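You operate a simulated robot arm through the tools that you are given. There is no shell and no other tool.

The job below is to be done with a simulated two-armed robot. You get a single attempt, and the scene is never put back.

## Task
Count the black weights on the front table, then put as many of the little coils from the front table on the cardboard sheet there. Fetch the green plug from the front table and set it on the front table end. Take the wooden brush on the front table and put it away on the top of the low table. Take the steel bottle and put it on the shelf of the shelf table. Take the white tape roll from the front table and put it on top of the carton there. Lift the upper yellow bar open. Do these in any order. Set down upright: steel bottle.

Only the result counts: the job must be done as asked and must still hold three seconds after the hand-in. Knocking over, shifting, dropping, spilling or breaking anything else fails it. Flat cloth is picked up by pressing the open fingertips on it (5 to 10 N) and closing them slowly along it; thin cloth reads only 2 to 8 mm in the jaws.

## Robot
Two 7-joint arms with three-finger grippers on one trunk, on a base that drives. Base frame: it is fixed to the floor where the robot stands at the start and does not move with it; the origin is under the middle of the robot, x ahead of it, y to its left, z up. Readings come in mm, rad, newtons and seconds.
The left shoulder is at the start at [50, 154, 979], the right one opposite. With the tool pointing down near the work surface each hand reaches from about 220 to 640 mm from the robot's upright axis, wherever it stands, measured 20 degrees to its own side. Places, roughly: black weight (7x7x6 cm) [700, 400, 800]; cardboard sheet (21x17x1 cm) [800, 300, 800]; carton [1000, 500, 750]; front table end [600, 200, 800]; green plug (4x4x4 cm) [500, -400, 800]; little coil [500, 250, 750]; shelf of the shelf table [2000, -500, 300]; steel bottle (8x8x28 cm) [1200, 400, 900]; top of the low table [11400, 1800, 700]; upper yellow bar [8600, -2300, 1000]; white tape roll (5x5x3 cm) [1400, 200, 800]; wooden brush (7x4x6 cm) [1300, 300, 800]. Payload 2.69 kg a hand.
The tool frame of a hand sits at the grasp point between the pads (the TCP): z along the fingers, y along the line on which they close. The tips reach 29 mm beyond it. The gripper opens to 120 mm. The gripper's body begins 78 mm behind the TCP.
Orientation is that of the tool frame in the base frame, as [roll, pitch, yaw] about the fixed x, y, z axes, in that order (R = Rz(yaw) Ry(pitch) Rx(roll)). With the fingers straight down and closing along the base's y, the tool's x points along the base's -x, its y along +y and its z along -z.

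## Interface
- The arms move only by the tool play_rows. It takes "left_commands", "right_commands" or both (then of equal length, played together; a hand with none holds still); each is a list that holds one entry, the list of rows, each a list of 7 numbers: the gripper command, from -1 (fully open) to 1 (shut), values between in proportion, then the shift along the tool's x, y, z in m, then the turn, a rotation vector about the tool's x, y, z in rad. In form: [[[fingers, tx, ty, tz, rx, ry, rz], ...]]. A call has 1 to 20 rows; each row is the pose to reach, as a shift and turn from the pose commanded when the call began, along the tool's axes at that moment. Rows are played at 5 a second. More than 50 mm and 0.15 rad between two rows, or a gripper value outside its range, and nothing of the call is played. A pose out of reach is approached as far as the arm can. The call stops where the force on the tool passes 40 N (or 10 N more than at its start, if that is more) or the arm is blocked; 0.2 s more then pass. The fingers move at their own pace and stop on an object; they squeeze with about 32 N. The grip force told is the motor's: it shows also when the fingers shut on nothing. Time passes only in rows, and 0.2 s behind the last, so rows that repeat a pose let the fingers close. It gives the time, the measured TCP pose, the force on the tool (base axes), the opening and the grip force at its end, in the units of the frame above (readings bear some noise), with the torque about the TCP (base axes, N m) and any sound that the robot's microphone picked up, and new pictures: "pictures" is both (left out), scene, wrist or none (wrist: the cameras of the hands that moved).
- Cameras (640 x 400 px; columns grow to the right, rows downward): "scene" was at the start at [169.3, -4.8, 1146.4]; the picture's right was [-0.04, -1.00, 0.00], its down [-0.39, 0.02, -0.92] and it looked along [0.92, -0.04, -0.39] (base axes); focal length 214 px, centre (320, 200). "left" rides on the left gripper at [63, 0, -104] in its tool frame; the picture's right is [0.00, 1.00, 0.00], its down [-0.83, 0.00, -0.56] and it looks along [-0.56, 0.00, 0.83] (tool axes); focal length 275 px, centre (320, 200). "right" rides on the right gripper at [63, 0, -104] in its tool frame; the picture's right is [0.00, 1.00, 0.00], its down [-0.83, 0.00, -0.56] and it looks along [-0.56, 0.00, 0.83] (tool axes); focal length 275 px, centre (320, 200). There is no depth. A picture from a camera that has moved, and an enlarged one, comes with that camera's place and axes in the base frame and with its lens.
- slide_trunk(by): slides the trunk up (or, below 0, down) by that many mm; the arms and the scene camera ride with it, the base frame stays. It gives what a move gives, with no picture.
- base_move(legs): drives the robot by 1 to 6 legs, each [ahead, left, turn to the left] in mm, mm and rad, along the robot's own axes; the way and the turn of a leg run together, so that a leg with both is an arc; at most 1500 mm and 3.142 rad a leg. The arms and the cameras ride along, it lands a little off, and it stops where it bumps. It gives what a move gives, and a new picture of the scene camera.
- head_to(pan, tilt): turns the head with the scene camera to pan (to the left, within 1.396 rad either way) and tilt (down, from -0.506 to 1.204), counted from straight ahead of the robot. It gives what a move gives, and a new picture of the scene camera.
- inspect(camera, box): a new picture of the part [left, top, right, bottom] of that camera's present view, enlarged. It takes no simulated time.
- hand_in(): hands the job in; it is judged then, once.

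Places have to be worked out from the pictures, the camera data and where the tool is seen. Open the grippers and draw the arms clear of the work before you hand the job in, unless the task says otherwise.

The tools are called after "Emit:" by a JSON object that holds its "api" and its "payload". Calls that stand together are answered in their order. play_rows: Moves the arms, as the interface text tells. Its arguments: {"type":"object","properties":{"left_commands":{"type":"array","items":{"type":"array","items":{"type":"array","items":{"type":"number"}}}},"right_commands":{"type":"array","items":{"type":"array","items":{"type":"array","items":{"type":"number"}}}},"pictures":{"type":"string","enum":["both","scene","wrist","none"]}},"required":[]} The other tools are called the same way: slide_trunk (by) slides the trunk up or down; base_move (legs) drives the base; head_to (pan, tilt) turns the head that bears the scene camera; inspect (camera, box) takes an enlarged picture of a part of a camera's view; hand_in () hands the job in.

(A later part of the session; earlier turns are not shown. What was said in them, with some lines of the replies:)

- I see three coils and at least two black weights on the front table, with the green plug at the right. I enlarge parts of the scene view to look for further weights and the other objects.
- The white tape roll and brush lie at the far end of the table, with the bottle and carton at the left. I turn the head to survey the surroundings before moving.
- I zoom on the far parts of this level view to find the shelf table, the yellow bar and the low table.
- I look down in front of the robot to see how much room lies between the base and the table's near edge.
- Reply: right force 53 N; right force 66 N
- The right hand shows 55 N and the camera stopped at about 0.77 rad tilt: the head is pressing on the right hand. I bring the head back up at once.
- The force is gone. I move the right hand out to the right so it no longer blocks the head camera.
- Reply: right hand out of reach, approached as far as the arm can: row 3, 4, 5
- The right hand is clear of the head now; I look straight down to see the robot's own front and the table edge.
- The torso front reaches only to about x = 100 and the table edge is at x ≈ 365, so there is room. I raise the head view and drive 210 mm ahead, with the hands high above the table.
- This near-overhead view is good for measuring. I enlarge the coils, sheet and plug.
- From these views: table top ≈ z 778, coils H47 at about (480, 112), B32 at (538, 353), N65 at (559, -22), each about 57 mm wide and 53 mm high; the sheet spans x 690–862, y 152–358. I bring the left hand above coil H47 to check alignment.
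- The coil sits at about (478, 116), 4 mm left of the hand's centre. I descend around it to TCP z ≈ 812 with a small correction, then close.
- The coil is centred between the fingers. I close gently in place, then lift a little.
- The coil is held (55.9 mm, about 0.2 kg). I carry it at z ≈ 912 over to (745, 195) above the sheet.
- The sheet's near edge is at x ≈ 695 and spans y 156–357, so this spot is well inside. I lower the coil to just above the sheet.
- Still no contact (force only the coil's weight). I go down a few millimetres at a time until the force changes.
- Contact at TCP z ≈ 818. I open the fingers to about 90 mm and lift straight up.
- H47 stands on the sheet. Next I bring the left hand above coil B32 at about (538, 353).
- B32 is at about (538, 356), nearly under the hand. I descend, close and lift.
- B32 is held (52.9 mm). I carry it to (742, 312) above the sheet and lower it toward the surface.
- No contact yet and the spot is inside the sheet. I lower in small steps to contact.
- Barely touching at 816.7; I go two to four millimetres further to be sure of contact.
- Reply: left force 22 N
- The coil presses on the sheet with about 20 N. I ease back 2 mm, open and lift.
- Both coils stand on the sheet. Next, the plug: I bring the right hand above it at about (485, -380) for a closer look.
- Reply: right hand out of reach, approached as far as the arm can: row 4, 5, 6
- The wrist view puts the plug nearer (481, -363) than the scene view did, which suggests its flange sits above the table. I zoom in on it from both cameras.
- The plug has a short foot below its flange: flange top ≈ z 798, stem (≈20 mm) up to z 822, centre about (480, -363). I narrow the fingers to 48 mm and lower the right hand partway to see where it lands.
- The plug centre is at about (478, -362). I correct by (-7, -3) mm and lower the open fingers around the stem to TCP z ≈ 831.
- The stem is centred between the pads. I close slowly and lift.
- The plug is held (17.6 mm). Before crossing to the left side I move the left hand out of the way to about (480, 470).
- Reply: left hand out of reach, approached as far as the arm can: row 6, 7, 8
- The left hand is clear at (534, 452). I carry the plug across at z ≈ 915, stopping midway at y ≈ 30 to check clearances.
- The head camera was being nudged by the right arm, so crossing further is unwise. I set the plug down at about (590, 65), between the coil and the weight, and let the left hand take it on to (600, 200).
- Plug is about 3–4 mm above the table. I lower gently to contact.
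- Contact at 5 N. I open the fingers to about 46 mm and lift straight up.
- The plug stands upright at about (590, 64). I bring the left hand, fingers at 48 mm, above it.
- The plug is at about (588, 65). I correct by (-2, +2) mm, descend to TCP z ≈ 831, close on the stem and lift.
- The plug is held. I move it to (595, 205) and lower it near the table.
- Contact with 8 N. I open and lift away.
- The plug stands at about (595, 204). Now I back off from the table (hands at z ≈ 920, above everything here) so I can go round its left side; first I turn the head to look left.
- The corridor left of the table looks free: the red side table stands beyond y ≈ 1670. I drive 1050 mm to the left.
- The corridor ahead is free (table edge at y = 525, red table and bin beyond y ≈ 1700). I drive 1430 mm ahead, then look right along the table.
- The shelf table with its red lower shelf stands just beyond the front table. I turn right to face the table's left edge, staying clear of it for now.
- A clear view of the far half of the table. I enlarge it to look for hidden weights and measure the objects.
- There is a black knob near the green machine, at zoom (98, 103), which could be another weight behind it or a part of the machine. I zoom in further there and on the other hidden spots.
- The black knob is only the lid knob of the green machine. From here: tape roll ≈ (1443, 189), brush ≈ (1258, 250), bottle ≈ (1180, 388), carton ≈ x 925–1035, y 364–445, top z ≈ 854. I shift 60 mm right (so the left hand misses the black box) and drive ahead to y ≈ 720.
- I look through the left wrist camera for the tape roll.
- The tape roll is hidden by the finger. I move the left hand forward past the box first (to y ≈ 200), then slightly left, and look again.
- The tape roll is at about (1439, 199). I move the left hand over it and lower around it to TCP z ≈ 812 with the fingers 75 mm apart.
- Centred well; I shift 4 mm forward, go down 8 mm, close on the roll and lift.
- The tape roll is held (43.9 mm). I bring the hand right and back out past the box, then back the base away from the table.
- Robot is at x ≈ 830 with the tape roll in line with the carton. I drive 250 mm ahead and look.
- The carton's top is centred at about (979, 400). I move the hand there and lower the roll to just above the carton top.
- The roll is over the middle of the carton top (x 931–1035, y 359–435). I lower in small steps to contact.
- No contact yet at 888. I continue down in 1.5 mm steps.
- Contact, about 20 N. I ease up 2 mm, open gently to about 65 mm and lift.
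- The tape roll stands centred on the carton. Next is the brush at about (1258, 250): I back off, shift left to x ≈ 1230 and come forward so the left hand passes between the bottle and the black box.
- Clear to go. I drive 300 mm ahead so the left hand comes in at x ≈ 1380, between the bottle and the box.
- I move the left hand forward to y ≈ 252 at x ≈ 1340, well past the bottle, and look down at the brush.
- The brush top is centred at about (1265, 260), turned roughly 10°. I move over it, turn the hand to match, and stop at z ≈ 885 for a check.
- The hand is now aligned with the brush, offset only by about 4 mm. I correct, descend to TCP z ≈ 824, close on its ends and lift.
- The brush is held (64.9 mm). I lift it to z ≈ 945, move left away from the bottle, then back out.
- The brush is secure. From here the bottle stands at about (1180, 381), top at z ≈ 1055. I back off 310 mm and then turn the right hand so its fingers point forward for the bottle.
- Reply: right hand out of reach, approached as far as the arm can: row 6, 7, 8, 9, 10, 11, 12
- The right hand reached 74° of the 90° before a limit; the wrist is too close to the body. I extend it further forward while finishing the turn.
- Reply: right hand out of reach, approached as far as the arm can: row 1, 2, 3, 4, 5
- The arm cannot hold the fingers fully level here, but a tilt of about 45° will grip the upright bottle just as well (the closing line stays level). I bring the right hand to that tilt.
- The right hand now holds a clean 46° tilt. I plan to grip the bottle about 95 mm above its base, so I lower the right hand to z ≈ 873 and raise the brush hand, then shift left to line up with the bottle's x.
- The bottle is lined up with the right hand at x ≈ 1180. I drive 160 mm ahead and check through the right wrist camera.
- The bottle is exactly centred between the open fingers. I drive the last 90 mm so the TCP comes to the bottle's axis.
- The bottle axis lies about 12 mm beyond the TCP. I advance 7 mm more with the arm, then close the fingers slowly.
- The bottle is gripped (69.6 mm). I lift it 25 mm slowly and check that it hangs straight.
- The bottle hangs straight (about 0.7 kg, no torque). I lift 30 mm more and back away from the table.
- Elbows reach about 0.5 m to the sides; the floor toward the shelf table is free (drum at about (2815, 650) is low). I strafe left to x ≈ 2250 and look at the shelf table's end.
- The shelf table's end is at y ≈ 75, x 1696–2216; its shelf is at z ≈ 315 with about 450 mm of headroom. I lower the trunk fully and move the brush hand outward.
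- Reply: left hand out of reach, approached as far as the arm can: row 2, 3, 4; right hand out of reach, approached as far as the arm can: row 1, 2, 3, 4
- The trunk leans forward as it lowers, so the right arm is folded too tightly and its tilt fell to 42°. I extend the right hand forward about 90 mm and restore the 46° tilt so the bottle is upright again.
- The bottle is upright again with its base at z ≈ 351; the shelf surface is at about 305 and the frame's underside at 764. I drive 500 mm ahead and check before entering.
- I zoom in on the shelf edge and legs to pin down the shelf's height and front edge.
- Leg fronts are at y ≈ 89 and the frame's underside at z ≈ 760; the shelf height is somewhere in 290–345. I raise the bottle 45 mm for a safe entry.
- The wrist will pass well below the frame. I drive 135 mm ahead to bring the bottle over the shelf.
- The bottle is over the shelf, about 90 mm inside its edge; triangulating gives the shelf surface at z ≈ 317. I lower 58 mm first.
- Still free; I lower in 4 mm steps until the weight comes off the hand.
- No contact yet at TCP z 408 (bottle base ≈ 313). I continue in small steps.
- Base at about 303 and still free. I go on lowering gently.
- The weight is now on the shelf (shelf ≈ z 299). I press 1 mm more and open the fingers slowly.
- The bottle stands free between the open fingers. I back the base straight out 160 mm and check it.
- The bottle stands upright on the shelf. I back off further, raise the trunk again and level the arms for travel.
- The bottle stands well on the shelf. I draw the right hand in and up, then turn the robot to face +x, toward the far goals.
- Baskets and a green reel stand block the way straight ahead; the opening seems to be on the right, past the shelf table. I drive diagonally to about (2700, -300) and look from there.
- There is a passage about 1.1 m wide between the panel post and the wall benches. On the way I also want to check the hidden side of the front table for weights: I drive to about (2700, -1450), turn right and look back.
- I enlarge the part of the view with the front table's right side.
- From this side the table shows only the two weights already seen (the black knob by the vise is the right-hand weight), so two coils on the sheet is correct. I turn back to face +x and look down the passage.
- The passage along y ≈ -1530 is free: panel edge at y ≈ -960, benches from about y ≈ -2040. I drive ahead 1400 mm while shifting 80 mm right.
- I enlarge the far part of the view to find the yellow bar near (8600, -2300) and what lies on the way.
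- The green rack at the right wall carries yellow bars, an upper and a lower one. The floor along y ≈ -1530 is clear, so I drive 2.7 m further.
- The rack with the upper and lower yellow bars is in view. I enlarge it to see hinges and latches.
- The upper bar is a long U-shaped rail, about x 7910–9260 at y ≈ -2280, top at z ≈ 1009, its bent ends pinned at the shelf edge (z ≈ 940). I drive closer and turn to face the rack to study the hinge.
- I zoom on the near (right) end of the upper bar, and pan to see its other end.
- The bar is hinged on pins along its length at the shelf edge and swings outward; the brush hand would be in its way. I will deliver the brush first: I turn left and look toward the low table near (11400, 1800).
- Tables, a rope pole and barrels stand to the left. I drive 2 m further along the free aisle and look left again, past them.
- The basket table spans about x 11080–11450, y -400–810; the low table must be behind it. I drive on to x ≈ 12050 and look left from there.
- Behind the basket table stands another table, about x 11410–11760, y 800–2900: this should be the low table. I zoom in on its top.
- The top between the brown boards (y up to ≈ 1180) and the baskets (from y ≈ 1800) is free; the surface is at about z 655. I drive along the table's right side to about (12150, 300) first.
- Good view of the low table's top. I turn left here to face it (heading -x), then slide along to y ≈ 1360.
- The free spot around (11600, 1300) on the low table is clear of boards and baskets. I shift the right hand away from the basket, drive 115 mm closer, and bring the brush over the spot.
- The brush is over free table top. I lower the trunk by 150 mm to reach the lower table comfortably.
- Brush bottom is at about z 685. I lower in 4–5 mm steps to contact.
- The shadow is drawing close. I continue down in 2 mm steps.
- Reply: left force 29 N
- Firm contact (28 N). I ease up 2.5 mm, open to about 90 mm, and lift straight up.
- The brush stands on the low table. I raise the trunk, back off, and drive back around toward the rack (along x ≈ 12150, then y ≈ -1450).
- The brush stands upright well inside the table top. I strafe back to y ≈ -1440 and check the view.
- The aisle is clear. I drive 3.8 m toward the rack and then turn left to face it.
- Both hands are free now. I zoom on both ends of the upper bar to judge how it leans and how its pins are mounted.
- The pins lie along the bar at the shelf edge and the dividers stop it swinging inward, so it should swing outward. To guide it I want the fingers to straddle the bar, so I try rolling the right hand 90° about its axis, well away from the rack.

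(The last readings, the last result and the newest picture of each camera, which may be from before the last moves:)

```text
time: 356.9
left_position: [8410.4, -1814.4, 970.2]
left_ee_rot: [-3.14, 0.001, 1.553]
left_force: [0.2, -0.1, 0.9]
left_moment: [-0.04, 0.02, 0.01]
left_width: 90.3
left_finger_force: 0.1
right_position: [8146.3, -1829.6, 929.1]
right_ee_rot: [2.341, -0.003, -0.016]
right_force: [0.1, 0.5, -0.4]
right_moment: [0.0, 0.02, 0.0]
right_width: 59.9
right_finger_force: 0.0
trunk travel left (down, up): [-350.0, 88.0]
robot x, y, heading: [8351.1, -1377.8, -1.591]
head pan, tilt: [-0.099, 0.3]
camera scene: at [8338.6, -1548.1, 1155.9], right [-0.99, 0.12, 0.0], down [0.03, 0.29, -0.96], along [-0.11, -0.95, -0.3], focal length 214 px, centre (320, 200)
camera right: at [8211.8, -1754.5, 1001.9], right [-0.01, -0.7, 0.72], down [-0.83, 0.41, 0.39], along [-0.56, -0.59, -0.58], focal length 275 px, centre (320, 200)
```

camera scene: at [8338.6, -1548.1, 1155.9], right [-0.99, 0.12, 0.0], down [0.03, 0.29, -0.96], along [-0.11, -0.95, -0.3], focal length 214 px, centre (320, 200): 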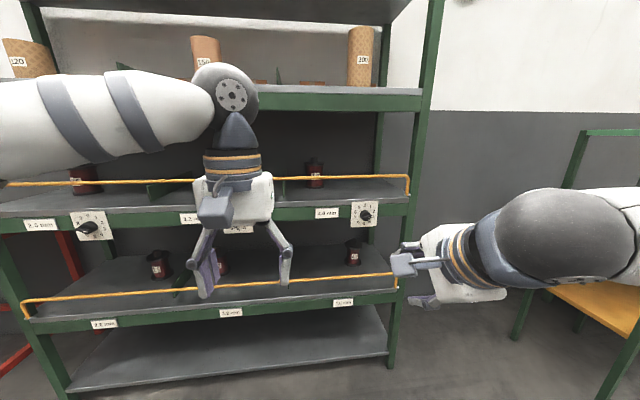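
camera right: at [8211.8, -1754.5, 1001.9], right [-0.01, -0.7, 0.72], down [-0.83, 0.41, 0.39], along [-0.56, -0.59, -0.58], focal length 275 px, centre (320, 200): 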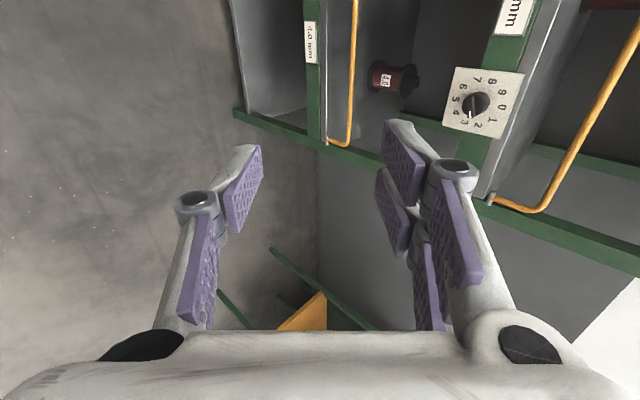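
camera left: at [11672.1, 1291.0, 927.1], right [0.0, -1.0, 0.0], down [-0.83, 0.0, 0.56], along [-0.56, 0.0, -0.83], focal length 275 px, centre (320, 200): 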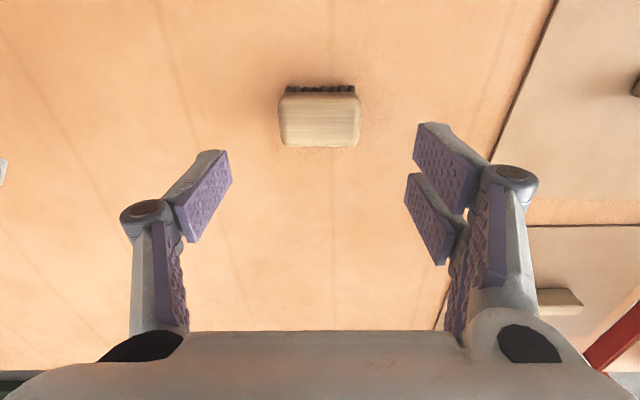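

The roll worked: the fingers now close in the forward-up direction. I raise the trunk 80 mm to bring the hand to the bar's height and pull the left hand back out of the way.

Emit:
{"api": "play_rows", "payload": {"left_commands": [[[-0.5, 0.025, 0.03, 0, 0, 0, 0], [-0.5, 0.05, 0.06, 0, 0, 0, 0], [-0.5, 0.075, 0.09, 0, 0, 0, 0], [-0.5, 0.1, 0.12, 0, 0, 0, 0], [-0.5, 0.12, 0.15, 0, 0, 0, 0], [-0.5, 0.12, 0.15, 0, 0, 0, 0]]], "pictures": "none"}}

Emit:
{"api": "slide_trunk", "payload": {"by": 80}}

Emit:
{"api": "base_move", "payload": {"legs": [[300, 0, 0]]}}

Emit:
{"api": "inspect", "payload": {"camera": "right", "box": [0, 0, 640, 400]}}

```text
time: 358.3
left_position: [8562.5, -1698.5, 969.4]
left_ee_rot: [-3.141, 0.002, 1.553]
left_force: [-0.7, 0.2, 0.0]
left_moment: [-0.04, 0.01, -0.01]
left_width: 90.1
left_finger_force: 0.0
right_position: [8147.0, -1831.2, 929.6]
right_ee_rot: [2.34, -0.001, -0.014]
right_force: [0.0, -0.8, 0.1]
right_moment: [0.02, -0.02, -0.01]
right_width: 60.2
right_finger_force: 0.0
trunk travel left (down, up): [-350.0, 88.0]
robot x, y, heading: [8350.9, -1375.7, -1.583]
head pan, tilt: [-0.099, 0.3]
```

```text
time: 359.4
left_position: [8563.5, -1697.2, 1047.9]
left_ee_rot: [-3.139, 0.0, 1.555]
left_force: [0.1, -0.6, 0.1]
left_moment: [0.01, 0.02, 0.02]
left_width: 89.9
left_finger_force: 0.0
right_position: [8146.4, -1829.7, 1008.4]
right_ee_rot: [2.341, -0.003, -0.015]
right_force: [-0.5, -0.7, -0.5]
right_moment: [0.0, -0.01, 0.0]
right_width: 60.1
right_finger_force: 0.1
trunk travel left (down, up): [-430.0, 8.0]
robot x, y, heading: [8353.0, -1375.7, -1.585]
head pan, tilt: [-0.099, 0.3]
```

```text
time: 361.5
left_position: [8557.7, -1995.5, 1049.2]
left_ee_rot: [-3.141, 0.001, 1.557]
left_force: [0.3, -0.1, 0.0]
left_moment: [0.03, 0.01, -0.01]
left_width: 90.3
left_finger_force: 0.1
right_position: [8143.2, -2129.9, 1009.1]
right_ee_rot: [2.34, -0.003, -0.012]
right_force: [0.1, 0.6, -0.2]
right_moment: [-0.01, -0.02, 0.02]
right_width: 59.8
right_finger_force: 0.0
trunk travel left (down, up): [-430.0, 8.0]
robot x, y, heading: [8341.6, -1678.1, -1.585]
head pan, tilt: [-0.099, 0.3]
camera scene: at [8334.8, -1782.3, 1249.2], right [-0.99, 0.11, 0.0], down [0.03, 0.29, -0.96], along [-0.11, -0.95, -0.3], focal length 214 px, centre (320, 200)
```

scene: 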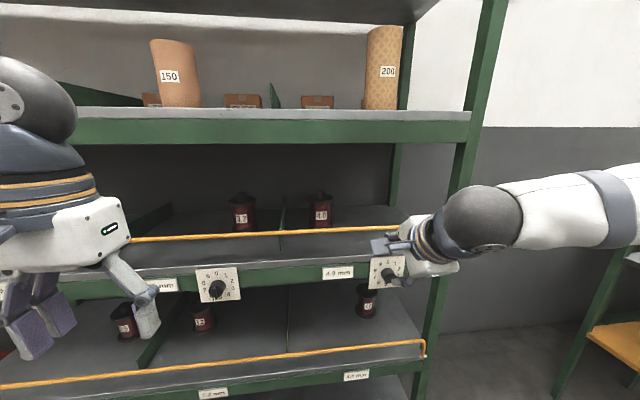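

```text
1.00 times, centred on (320, 200) of right (not enlarged: the box is as wide or as high as the picture)
camera zoom: at [8207.6, -2053.4, 1081.7], right [-0.01, -0.7, 0.72], down [-0.83, 0.41, 0.39], along [-0.56, -0.59, -0.58], focal length 275 px, centre (320, 200)
```

zoom: 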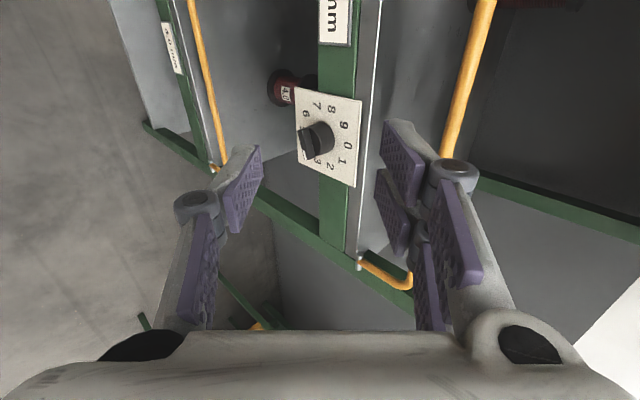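

Triangulating several views puts the bar's centre at about y -2284, z 1010, directly above its pins (y -2286, z 934). I drive 100 mm closer, staying short of the bar.

Emit:
{"api": "base_move", "payload": {"legs": [[95, 0, 0]]}}

Emit:
{"api": "play_rows", "payload": {"right_commands": [[[0, 0, 0.015, -0.015, 0, 0, 0], [0, 0, 0.03, -0.03, 0, 0, 0], [0, 0, 0.03, -0.03, 0, 0, 0]]], "pictures": "both"}}

```text
time: 362.6
left_position: [8556.3, -2089.9, 1048.1]
left_ee_rot: [-3.139, 0.002, 1.557]
left_force: [0.3, 0.3, -0.1]
left_moment: [0.04, 0.02, 0.0]
left_width: 90.2
left_finger_force: 0.1
right_position: [8140.3, -2224.0, 1009.0]
right_ee_rot: [2.341, -0.002, -0.01]
right_force: [-0.2, -1.4, -0.4]
right_moment: [-0.01, 0.0, -0.02]
right_width: 60.0
right_finger_force: 0.0
trunk travel left (down, up): [-430.0, 8.0]
robot x, y, heading: [8347.6, -1770.4, -1.583]
head pan, tilt: [-0.099, 0.3]
camera scene: at [8333.5, -1876.9, 1249.2], right [-0.99, 0.11, 0.0], down [0.03, 0.29, -0.96], along [-0.11, -0.95, -0.3], focal length 214 px, centre (320, 200)
```

scene: 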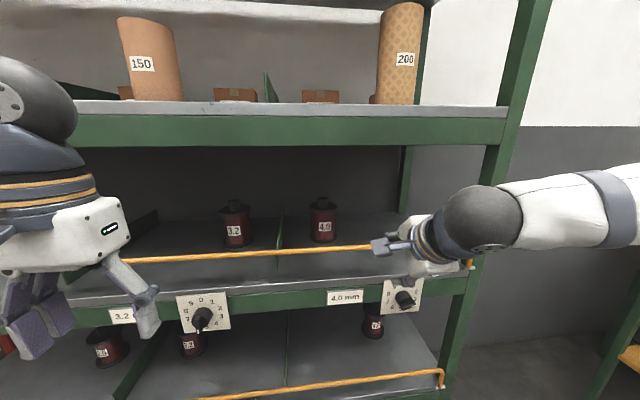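

```text
time: 363.4
left_position: [8556.2, -2089.4, 1049.7]
left_ee_rot: [-3.139, 0.001, 1.557]
left_force: [-0.8, 0.8, -0.1]
left_moment: [-0.02, -0.03, 0.0]
left_width: 89.8
left_finger_force: 0.2
right_position: [8141.4, -2222.5, 1052.0]
right_ee_rot: [2.341, -0.002, -0.012]
right_force: [0.1, 0.0, 0.4]
right_moment: [-0.04, 0.0, 0.0]
right_width: 59.8
right_finger_force: 0.1
trunk travel left (down, up): [-430.0, 8.0]
robot x, y, heading: [8340.8, -1774.9, -1.583]
head pan, tilt: [-0.099, 0.3]
camera scene: at [8333.4, -1876.3, 1249.2], right [-0.99, 0.11, 0.0], down [0.03, 0.29, -0.96], along [-0.11, -0.95, -0.3], focal length 214 px, centre (320, 200)
camera right: at [8206.2, -2147.2, 1124.4], right [0.0, -0.7, 0.72], down [-0.83, 0.41, 0.39], along [-0.56, -0.59, -0.58], focal length 275 px, centre (320, 200)
```

scene: 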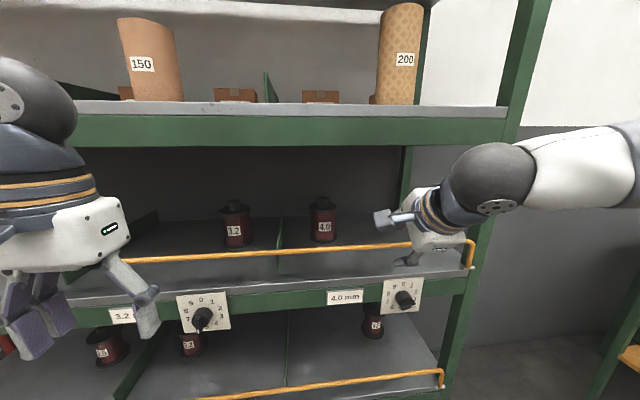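
right: 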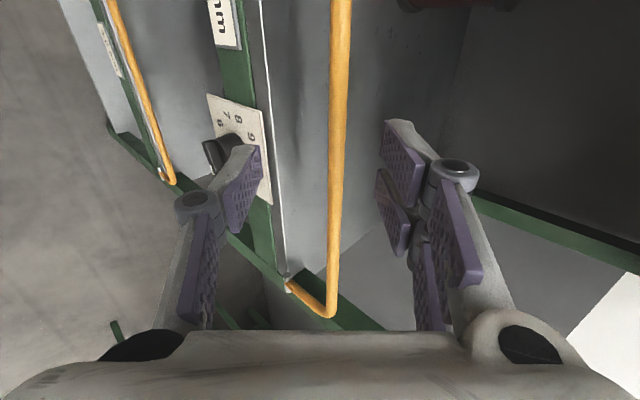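

The wrist view shows the bar running between the open fingers, about 12 mm off centre. I centre it and advance along the fingers so the bar lies just beyond the TCP.

Emit:
{"api": "play_rows", "payload": {"right_commands": [[[0, 0, 0.012, 0.0, 0, 0, 0], [0, 0, 0.012, 0.025, 0, 0, 0], [0, 0, 0.012, 0.048, 0, 0, 0], [0, 0, 0.012, 0.064, 0, 0, 0], [0, 0, 0.012, 0.064, 0, 0, 0]]], "pictures": "both"}}

```text
time: 364.6
left_position: [8556.2, -2090.1, 1049.6]
left_ee_rot: [-3.14, 0.001, 1.558]
left_force: [0.8, 0.8, 0.3]
left_moment: [0.0, 0.01, -0.01]
left_width: 89.7
left_finger_force: 0.0
right_position: [8141.2, -2275.7, 1015.3]
right_ee_rot: [2.338, -0.001, -0.009]
right_force: [0.1, 0.6, -0.7]
right_moment: [-0.01, 0.01, -0.04]
right_width: 59.8
right_finger_force: 0.0
trunk travel left (down, up): [-430.0, 8.0]
robot x, y, heading: [8344.9, -1770.6, -1.589]
head pan, tilt: [-0.099, 0.3]
camera scene: at [8333.4, -1876.0, 1249.3], right [-0.99, 0.11, 0.0], down [0.03, 0.29, -0.96], along [-0.11, -0.95, -0.3], focal length 214 px, centre (320, 200)
camera right: at [8205.8, -2200.8, 1088.8], right [0.0, -0.69, 0.72], down [-0.83, 0.41, 0.39], along [-0.56, -0.59, -0.58], focal length 275 px, centre (320, 200)
```

scene: 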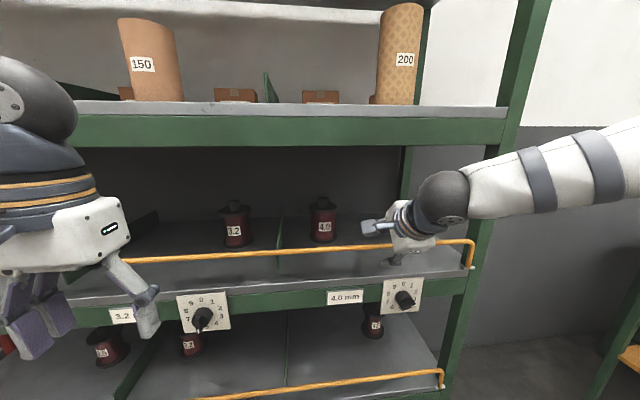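
right: 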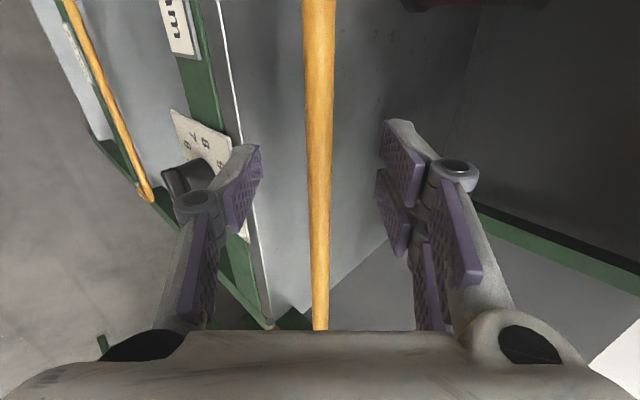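

The bar lies centred between the fingers at the TCP. I close on it gently.

Emit:
{"api": "play_rows", "payload": {"right_commands": [[[0.3, 0, 0, 0, 0, 0, 0], [0.5, 0, 0, 0, 0, 0, 0], [0.65, 0, 0, 0, 0, 0, 0], [0.75, 0, 0, 0, 0, 0, 0], [0.85, 0, 0, 0, 0, 0, 0], [1, 0, 0, 0, 0, 0, 0], [1, 0, 0, 0, 0, 0, 0]]], "pictures": "wrist"}}

```text
time: 366.2
left_position: [8556.0, -2088.7, 1049.4]
left_ee_rot: [-3.14, 0.002, 1.557]
left_force: [1.2, 0.4, -0.5]
left_moment: [-0.02, -0.02, 0.0]
left_width: 90.0
left_finger_force: 0.0
right_position: [8141.3, -2275.5, 1015.5]
right_ee_rot: [2.34, 0.0, -0.012]
right_force: [-0.5, 2.3, -3.7]
right_moment: [0.05, 0.44, 0.47]
right_width: 11.2
right_finger_force: 38.5
trunk travel left (down, up): [-430.0, 8.0]
robot x, y, heading: [8344.5, -1769.6, -1.585]
head pan, tilt: [-0.099, 0.3]
camera right: at [8205.9, -2200.7, 1088.4], right [0.0, -0.7, 0.72], down [-0.83, 0.41, 0.39], along [-0.56, -0.59, -0.58], focal length 275 px, centre (320, 200)
```

right: 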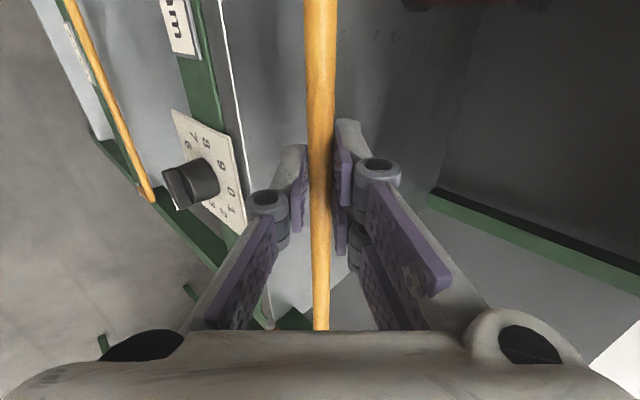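

The bar is held (11.2 mm). I test the hinge by pulling outward (toward the aisle) up to 10 mm and reading the force.

Emit:
{"api": "play_rows", "payload": {"right_commands": [[[1, 0, -0.0021, -0.0022, 0, 0, 0], [1, 0, -0.0042, -0.0043, 0, 0, 0], [1, 0, -0.007, -0.0072, 0, 0, 0], [1, 0, -0.007, -0.0072, 0, 0, 0]]], "pictures": "none"}}

```text
time: 367.2
left_position: [8555.8, -2088.6, 1049.8]
left_ee_rot: [-3.14, -0.001, 1.557]
left_force: [0.2, -0.4, 0.0]
left_moment: [-0.02, -0.02, -0.04]
left_width: 89.8
left_finger_force: 0.1
right_position: [8141.7, -2266.7, 1016.4]
right_ee_rot: [2.339, -0.001, -0.011]
right_force: [-1.0, -5.2, -3.9]
right_moment: [-0.08, 0.37, 0.46]
right_width: 11.2
right_finger_force: 38.7
trunk travel left (down, up): [-430.0, 8.0]
robot x, y, heading: [8343.2, -1771.1, -1.588]
head pan, tilt: [-0.099, 0.3]
```

The bar gave way outward with only about 7 N. I continue along its arc to roughly 25° and look.

Emit:
{"api": "play_rows", "payload": {"right_commands": [[[1, 0, -0.0062, -0.0033, 0, 0, 0], [1, 0, -0.0124, -0.0062, 0, 0, 0], [1, 0, -0.0186, -0.0088, 0, 0, 0], [1, 0, -0.0186, -0.0088, 0, 0, 0]]], "pictures": "both"}}

```text
time: 368.2
left_position: [8556.6, -2088.8, 1049.9]
left_ee_rot: [3.141, 0.003, 1.557]
left_force: [0.0, -0.5, 0.0]
left_moment: [-0.02, -0.01, 0.02]
left_width: 90.4
left_finger_force: 0.1
right_position: [8141.0, -2246.0, 1009.2]
right_ee_rot: [2.337, -0.003, -0.013]
right_force: [-3.5, 2.3, 8.0]
right_moment: [-0.15, 0.44, 0.47]
right_width: 11.1
right_finger_force: 38.0
trunk travel left (down, up): [-430.0, 8.0]
robot x, y, heading: [8348.3, -1772.7, -1.583]
head pan, tilt: [-0.099, 0.3]
camera scene: at [8333.2, -1875.1, 1249.4], right [-0.99, 0.11, 0.0], down [0.03, 0.29, -0.96], along [-0.11, -0.95, -0.29], focal length 214 px, centre (320, 200)
camera right: at [8205.9, -2170.3, 1082.1], right [0.0, -0.69, 0.72], down [-0.83, 0.41, 0.39], along [-0.56, -0.59, -0.58], focal length 275 px, centre (320, 200)
```

scene: 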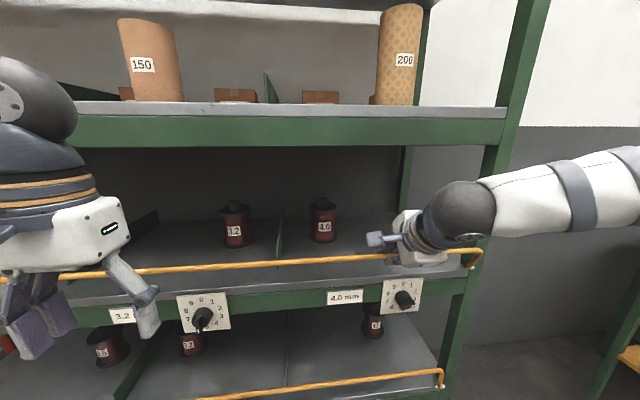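
right: 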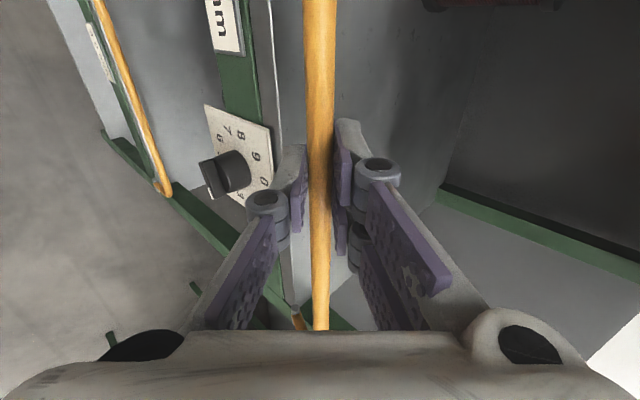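

The bar swings outward freely (it now leans about 25° into the aisle). I follow its arc on to about 65°.

Emit:
{"api": "play_rows", "payload": {"right_commands": [[[1, 0, -0.0118, -0.0026, 0, 0, 0], [1, 0, -0.025, -0.0039, 0, 0, 0], [1, 0, -0.0382, -0.003, 0, 0, 0], [1, 0, -0.0511, 0.0003, 0, 0, 0], [1, 0, -0.0511, 0.0003, 0, 0, 0]]], "pictures": "both"}}

```text
time: 369.4
left_position: [8557.4, -2088.5, 1049.1]
left_ee_rot: [3.14, 0.0, 1.557]
left_force: [-0.3, -1.2, 0.2]
left_moment: [0.0, 0.0, -0.02]
left_width: 90.0
left_finger_force: 0.0
right_position: [8140.4, -2210.0, 970.2]
right_ee_rot: [2.344, -0.003, -0.012]
right_force: [-5.0, 9.6, -3.0]
right_moment: [0.33, 0.49, 0.38]
right_width: 11.1
right_finger_force: 38.0
trunk travel left (down, up): [-430.0, 8.0]
robot x, y, heading: [8343.6, -1773.4, -1.585]
head pan, tilt: [-0.099, 0.3]
camera scene: at [8332.8, -1875.6, 1249.1], right [-0.99, 0.11, 0.0], down [0.03, 0.29, -0.96], along [-0.11, -0.95, -0.3], focal length 214 px, centre (320, 200)
camera right: at [8205.8, -2135.6, 1041.8], right [-0.01, -0.7, 0.72], down [-0.83, 0.41, 0.39], along [-0.56, -0.59, -0.58], focal length 275 px, centre (320, 200)
```

scene: 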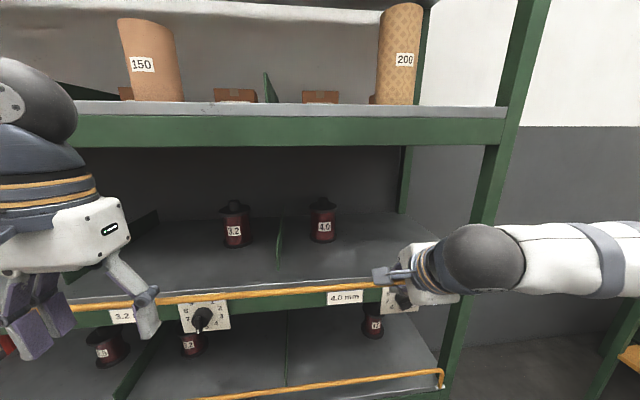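
right: 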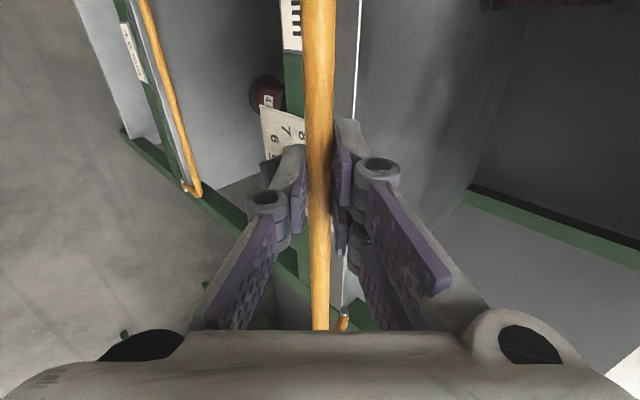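

It follows the arc well (about 66° now, radius 76 mm). I continue toward 90° watching the force.

Emit:
{"api": "play_rows", "payload": {"right_commands": [[[1, 0, -0.0079, 0.0036, 0, 0, 0], [1, 0, -0.0157, 0.0078, 0, 0, 0], [1, 0, -0.026, 0.0162, 0, 0, 0], [1, 0, -0.026, 0.0162, 0, 0, 0]]], "pictures": "both"}}

```text
time: 370.4
left_position: [8555.6, -2089.4, 1049.5]
left_ee_rot: [-3.14, 0.001, 1.558]
left_force: [-0.7, -0.3, 0.5]
left_moment: [0.03, -0.01, 0.0]
left_width: 90.1
left_finger_force: 0.1
right_position: [8140.7, -2204.9, 940.9]
right_ee_rot: [2.34, -0.004, -0.013]
right_force: [-7.1, -0.6, -3.5]
right_moment: [0.0, 0.67, 0.24]
right_width: 11.0
right_finger_force: 37.8
trunk travel left (down, up): [-430.0, 8.0]
robot x, y, heading: [8344.9, -1772.4, -1.584]
head pan, tilt: [-0.099, 0.3]
camera scene: at [8332.6, -1876.6, 1249.1], right [-0.99, 0.11, 0.0], down [0.03, 0.29, -0.96], along [-0.11, -0.95, -0.3], focal length 214 px, centre (320, 200)
camera right: at [8205.9, -2130.5, 1013.8], right [-0.01, -0.7, 0.72], down [-0.83, 0.41, 0.39], along [-0.56, -0.59, -0.58], focal length 275 px, centre (320, 200)
```

scene: 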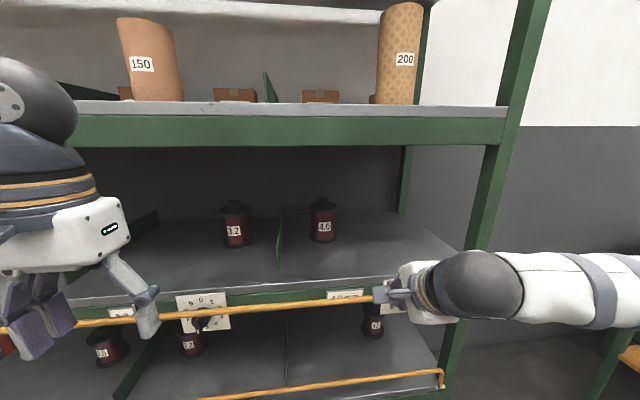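
right: 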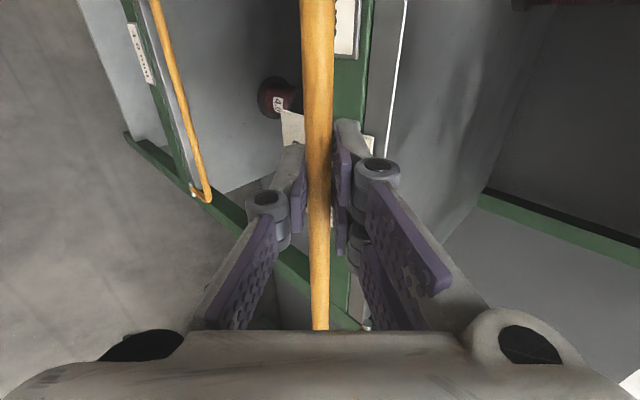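

The bar is now level, pointing into the aisle, with little force. I continue downward to find the hinge's end stop.

Emit:
{"api": "play_rows", "payload": {"right_commands": [[[1, 0, -0.005, 0.0046, 0, 0, 0], [1, 0, -0.01, 0.0095, 0, 0, 0], [1, 0, -0.0136, 0.015, 0, 0, 0], [1, 0, -0.0168, 0.0208, 0, 0, 0], [1, 0, -0.0168, 0.0208, 0, 0, 0]]], "pictures": "scene"}}

```text
time: 371.6
left_position: [8555.9, -2084.8, 1050.7]
left_ee_rot: [-3.14, 0.006, 1.557]
left_force: [0.3, -0.7, -0.5]
left_moment: [-0.01, -0.02, -0.04]
left_width: 90.0
left_finger_force: 0.1
right_position: [8140.7, -2206.5, 922.8]
right_ee_rot: [2.318, -0.002, -0.014]
right_force: [-6.0, 21.4, 27.6]
right_moment: [-0.09, 0.65, 0.43]
right_width: 10.9
right_finger_force: 38.0
trunk travel left (down, up): [-430.0, 8.0]
robot x, y, heading: [8342.5, -1768.8, -1.587]
head pan, tilt: [-0.099, 0.3]
stopped in row 5 (right hand): the force on the tool passed its limit at 40 N (the readings are from after the stop); the commanded pose is now the measured one
camera scene: at [8333.4, -1871.3, 1249.7], right [-0.99, 0.12, 0.0], down [0.03, 0.29, -0.96], along [-0.11, -0.95, -0.29], focal length 214 px, centre (320, 200)
```

scene: 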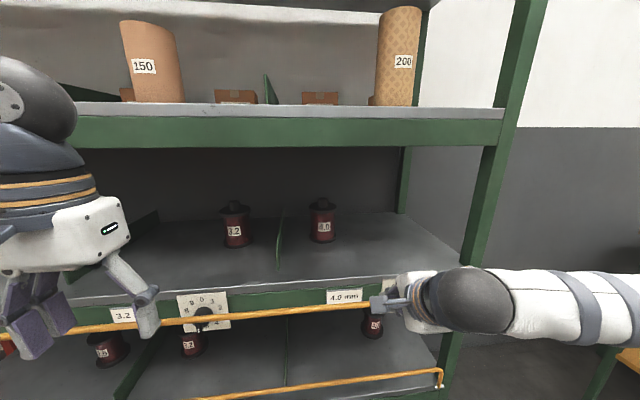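

The stop came at about 100–103°, the hinge's end: the bar now points out and slightly down, fully open. I ease off 3 mm, open the fingers and check that it stays.

Emit:
{"api": "play_rows", "payload": {"right_commands": [[[1, 0, 0.0022, -0.0021, 0, 0, 0], [1, 0, 0.0022, -0.0021, 0, 0, 0], [0.7, 0, 0.0022, -0.0021, 0, 0, 0], [0.4, 0, 0.0022, -0.0021, 0, 0, 0], [0.1, 0, 0.0022, -0.0021, 0, 0, 0], [0.1, 0, 0.0022, -0.0021, 0, 0, 0]]], "pictures": "both"}}

```text
time: 373.0
left_position: [8557.0, -2088.7, 1048.8]
left_ee_rot: [-3.139, 0.002, 1.557]
left_force: [1.1, -0.7, -1.4]
left_moment: [-0.02, -0.01, 0.0]
left_width: 89.9
left_finger_force: 0.1
right_position: [8142.9, -2209.7, 921.1]
right_ee_rot: [2.328, -0.004, -0.013]
right_force: [0.2, 0.0, 0.7]
right_moment: [-0.01, 0.02, 0.05]
right_width: 53.9
right_finger_force: 0.0
trunk travel left (down, up): [-430.0, 8.0]
robot x, y, heading: [8344.5, -1766.2, -1.586]
head pan, tilt: [-0.099, 0.3]
camera scene: at [8333.3, -1875.8, 1249.2], right [-0.99, 0.11, 0.0], down [0.03, 0.29, -0.96], along [-0.11, -0.95, -0.3], focal length 214 px, centre (320, 200)
camera right: at [8206.6, -2133.9, 993.7], right [-0.01, -0.69, 0.73], down [-0.83, 0.41, 0.38], along [-0.56, -0.6, -0.57], focal length 275 px, centre (320, 200)
```

scene: 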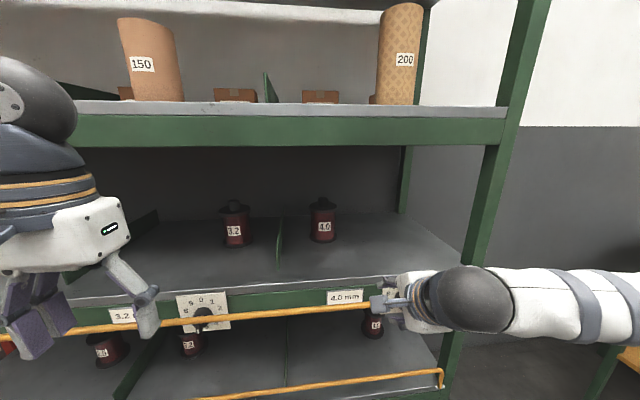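
right: 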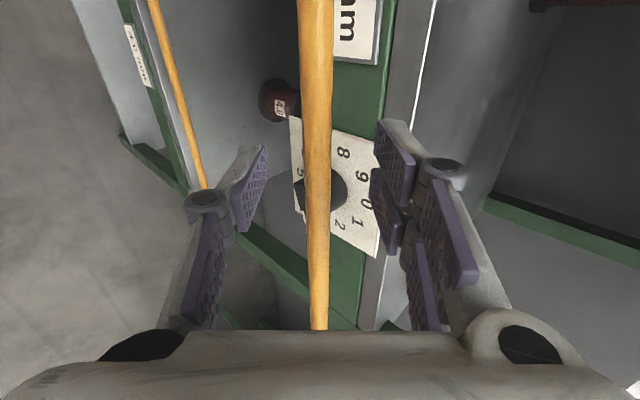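

The bar stays open by itself, force on the hand is zero. I withdraw the hand back along the finger direction.

Emit:
{"api": "play_rows", "payload": {"right_commands": [[[0, 0, 0, -0.03, 0, 0, 0], [0, 0, 0, -0.07, 0, 0, 0], [0, 0, 0, -0.11, 0, 0, 0], [0, 0, 0, -0.11, 0, 0, 0]]], "pictures": "both"}}

```text
time: 374.0
left_position: [8556.9, -2088.1, 1049.6]
left_ee_rot: [-3.139, 0.002, 1.559]
left_force: [0.4, -0.2, 0.3]
left_moment: [-0.02, 0.01, 0.01]
left_width: 89.9
left_finger_force: 0.0
right_position: [8143.0, -2145.5, 1002.4]
right_ee_rot: [2.331, -0.002, -0.012]
right_force: [0.3, 0.0, -0.6]
right_moment: [-0.02, -0.02, -0.03]
right_width: 59.8
right_finger_force: 0.0
right hand out of reach, approached as far as the arm can: row 3, 4
trunk travel left (down, up): [-430.0, 8.0]
robot x, y, heading: [8341.7, -1768.6, -1.583]
head pan, tilt: [-0.099, 0.3]
camera scene: at [8333.2, -1876.0, 1249.2], right [-0.99, 0.11, 0.0], down [0.03, 0.29, -0.96], along [-0.11, -0.95, -0.3], focal length 214 px, centre (320, 200)
camera right: at [8208.5, -2069.4, 1075.7], right [-0.01, -0.69, 0.73], down [-0.83, 0.41, 0.38], along [-0.56, -0.6, -0.57], focal length 275 px, centre (320, 200)
```

scene: 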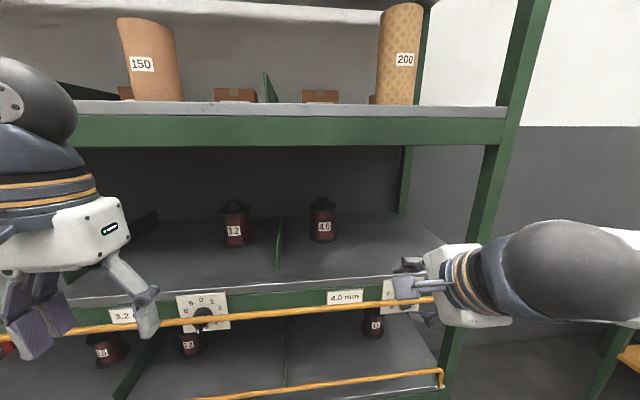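
right: 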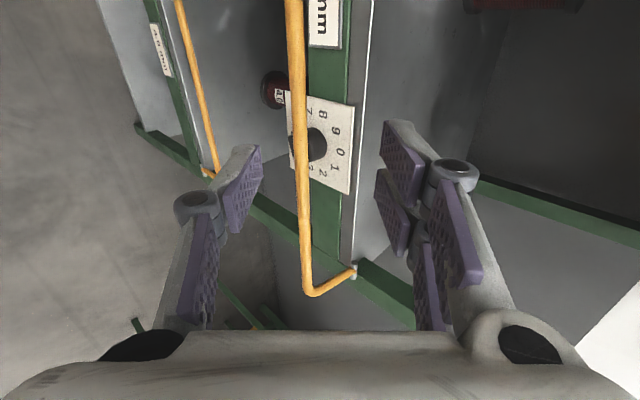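

The bar stays swung out while the hand is clear. I back away from the rack and check the whole bar.

Emit:
{"api": "base_move", "payload": {"legs": [[-450, 0, 0]]}}

Emit:
{"api": "head_to", "payload": {"pan": 0.0, "tilt": 0.3}}

```text
time: 376.7
left_position: [8562.3, -1644.9, 1050.5]
left_ee_rot: [-3.14, 0.002, 1.556]
left_force: [1.0, -0.1, 0.1]
left_moment: [-0.02, -0.02, -0.01]
left_width: 90.3
left_finger_force: 0.1
right_position: [8150.0, -1699.2, 1003.7]
right_ee_rot: [2.33, -0.001, -0.014]
right_force: [0.6, 0.0, 0.0]
right_moment: [0.02, -0.01, 0.01]
right_width: 60.1
right_finger_force: 0.1
trunk travel left (down, up): [-430.0, 8.0]
robot x, y, heading: [8350.6, -1325.8, -1.589]
head pan, tilt: [-0.099, 0.3]
camera scene: at [8340.3, -1430.2, 1249.3], right [-0.99, 0.12, 0.0], down [0.03, 0.29, -0.96], along [-0.11, -0.95, -0.3], focal length 214 px, centre (320, 200)
```

scene: 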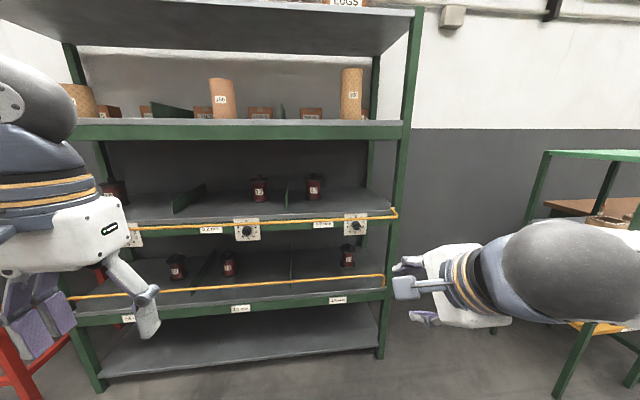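

```text
time: 377.4
left_position: [8563.3, -1643.8, 1049.0]
left_ee_rot: [-3.141, 0.004, 1.555]
left_force: [-0.3, -0.9, 0.2]
left_moment: [0.01, -0.01, -0.01]
left_width: 90.1
left_finger_force: 0.0
right_position: [8151.7, -1700.0, 1003.3]
right_ee_rot: [2.329, -0.002, -0.013]
right_force: [0.3, 0.0, 0.6]
right_moment: [0.02, 0.01, -0.01]
right_width: 59.9
right_finger_force: 0.1
trunk travel left (down, up): [-430.0, 8.0]
robot x, y, heading: [8350.5, -1325.4, -1.587]
head pan, tilt: [0.0, 0.3]
camera scene: at [8349.5, -1431.3, 1249.2], right [-1.0, 0.02, 0.0], down [0.01, 0.3, -0.96], along [-0.02, -0.96, -0.3], focal length 214 px, centre (320, 200)
```

scene: 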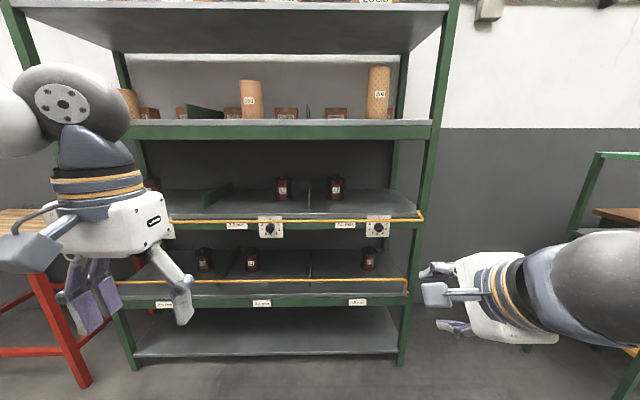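

Everything is done: the upper bar hangs open while the lower one is untouched. I open both grippers fully with the arms clear and take a last close look at the bar.

Emit:
{"api": "play_rows", "payload": {"left_commands": [[[-1, 0, 0, 0, 0, 0, 0], [-1, 0, 0, 0, 0, 0, 0], [-1, 0, 0, 0, 0, 0, 0], [-1, 0, 0, 0, 0, 0, 0]]], "right_commands": [[[-1, 0, 0, 0, 0, 0, 0], [-1, 0, 0, 0, 0, 0, 0], [-1, 0, 0, 0, 0, 0, 0], [-1, 0, 0, 0, 0, 0, 0]]], "pictures": "scene"}}

Emit:
{"api": "inspect", "payload": {"camera": "scene", "box": [160, 170, 440, 320]}}

```text
time: 378.4
left_position: [8563.6, -1643.8, 1049.6]
left_ee_rot: [-3.139, 0.001, 1.554]
left_force: [-1.3, 0.2, 0.8]
left_moment: [0.0, -0.03, 0.0]
left_width: 120.0
left_finger_force: 0.0
right_position: [8150.5, -1699.7, 1003.2]
right_ee_rot: [2.331, 0.0, -0.014]
right_force: [0.1, 0.1, 0.0]
right_moment: [0.02, 0.02, 0.02]
right_width: 120.1
right_finger_force: 0.0
trunk travel left (down, up): [-430.0, 8.0]
robot x, y, heading: [8350.8, -1324.0, -1.585]
head pan, tilt: [0.0, 0.3]
camera scene: at [8349.5, -1431.3, 1249.2], right [-1.0, 0.02, 0.0], down [0.0, 0.3, -0.96], along [-0.02, -0.96, -0.3], focal length 214 px, centre (320, 200)
```

scene: 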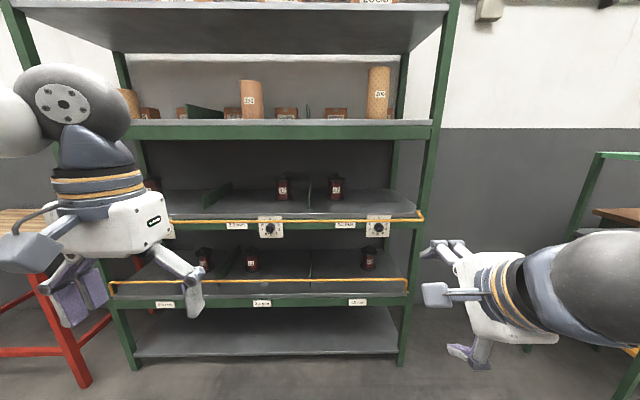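

```text
2.29 times, centred on (300, 245) of scene
camera zoom: at [8349.5, -1431.3, 1249.2], right [-1.0, 0.02, 0.0], down [0.0, 0.3, -0.96], along [-0.02, -0.96, -0.3], focal length 490 px, centre (366, 97)
```

zoom: 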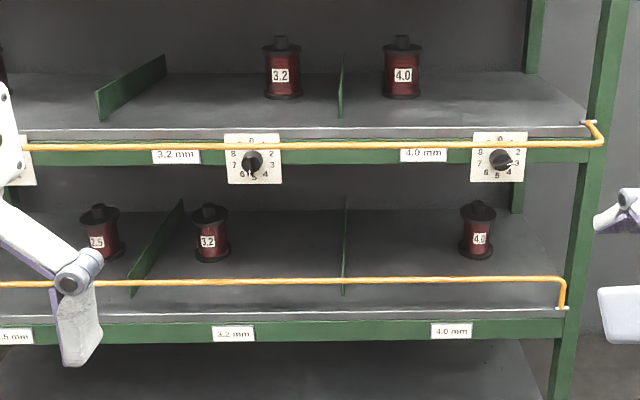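

The upper bar rests fully open. The lower bar, the dials and the spools are unchanged, the hands are empty and open, and the arms are clear. All the items are placed, so I hand the job in.

Emit:
{"api": "hand_in", "payload": {}}

```text
The job is handed in.
```

The job is done and handed in. I checked each placement in the pictures as I made it, but I did not go back to the front table for a last look before handing in.

- **Black weights:** I counted two on the front table, checking it from the front, left, far and right sides. A third black knob turned out to be the lid knob of the green machine.
- **Coils:** Two coils, H47 and B32, stand on the cardboard sheet. The third, N65, is where it was.
- **Green plug:** It stands on the front table at about (595, 204). No end was marked on the table, so I went by the rough place you gave, [600, 200, 800].
- **White tape roll:** It stands in the middle of the carton's top.
- **Steel bottle:** It stands upright on the shelf of the shelf table, about 90 mm in from the edge.
- **Wooden brush:** It stands bristles down on the low table, at about (11608, 1293).
- **Upper yellow bar:** It is swung out toward the aisle to its stop, about 100° from upright, and stays there by itself. The hinge would not let it open upward, so I took "lift open" to mean this. The lower bar, dials and spools look undisturbed.

Early on, the head camera pressed against the robot's own right hand for a moment (about 55 N on the hand). I backed it off at once and saw no sign of damage.
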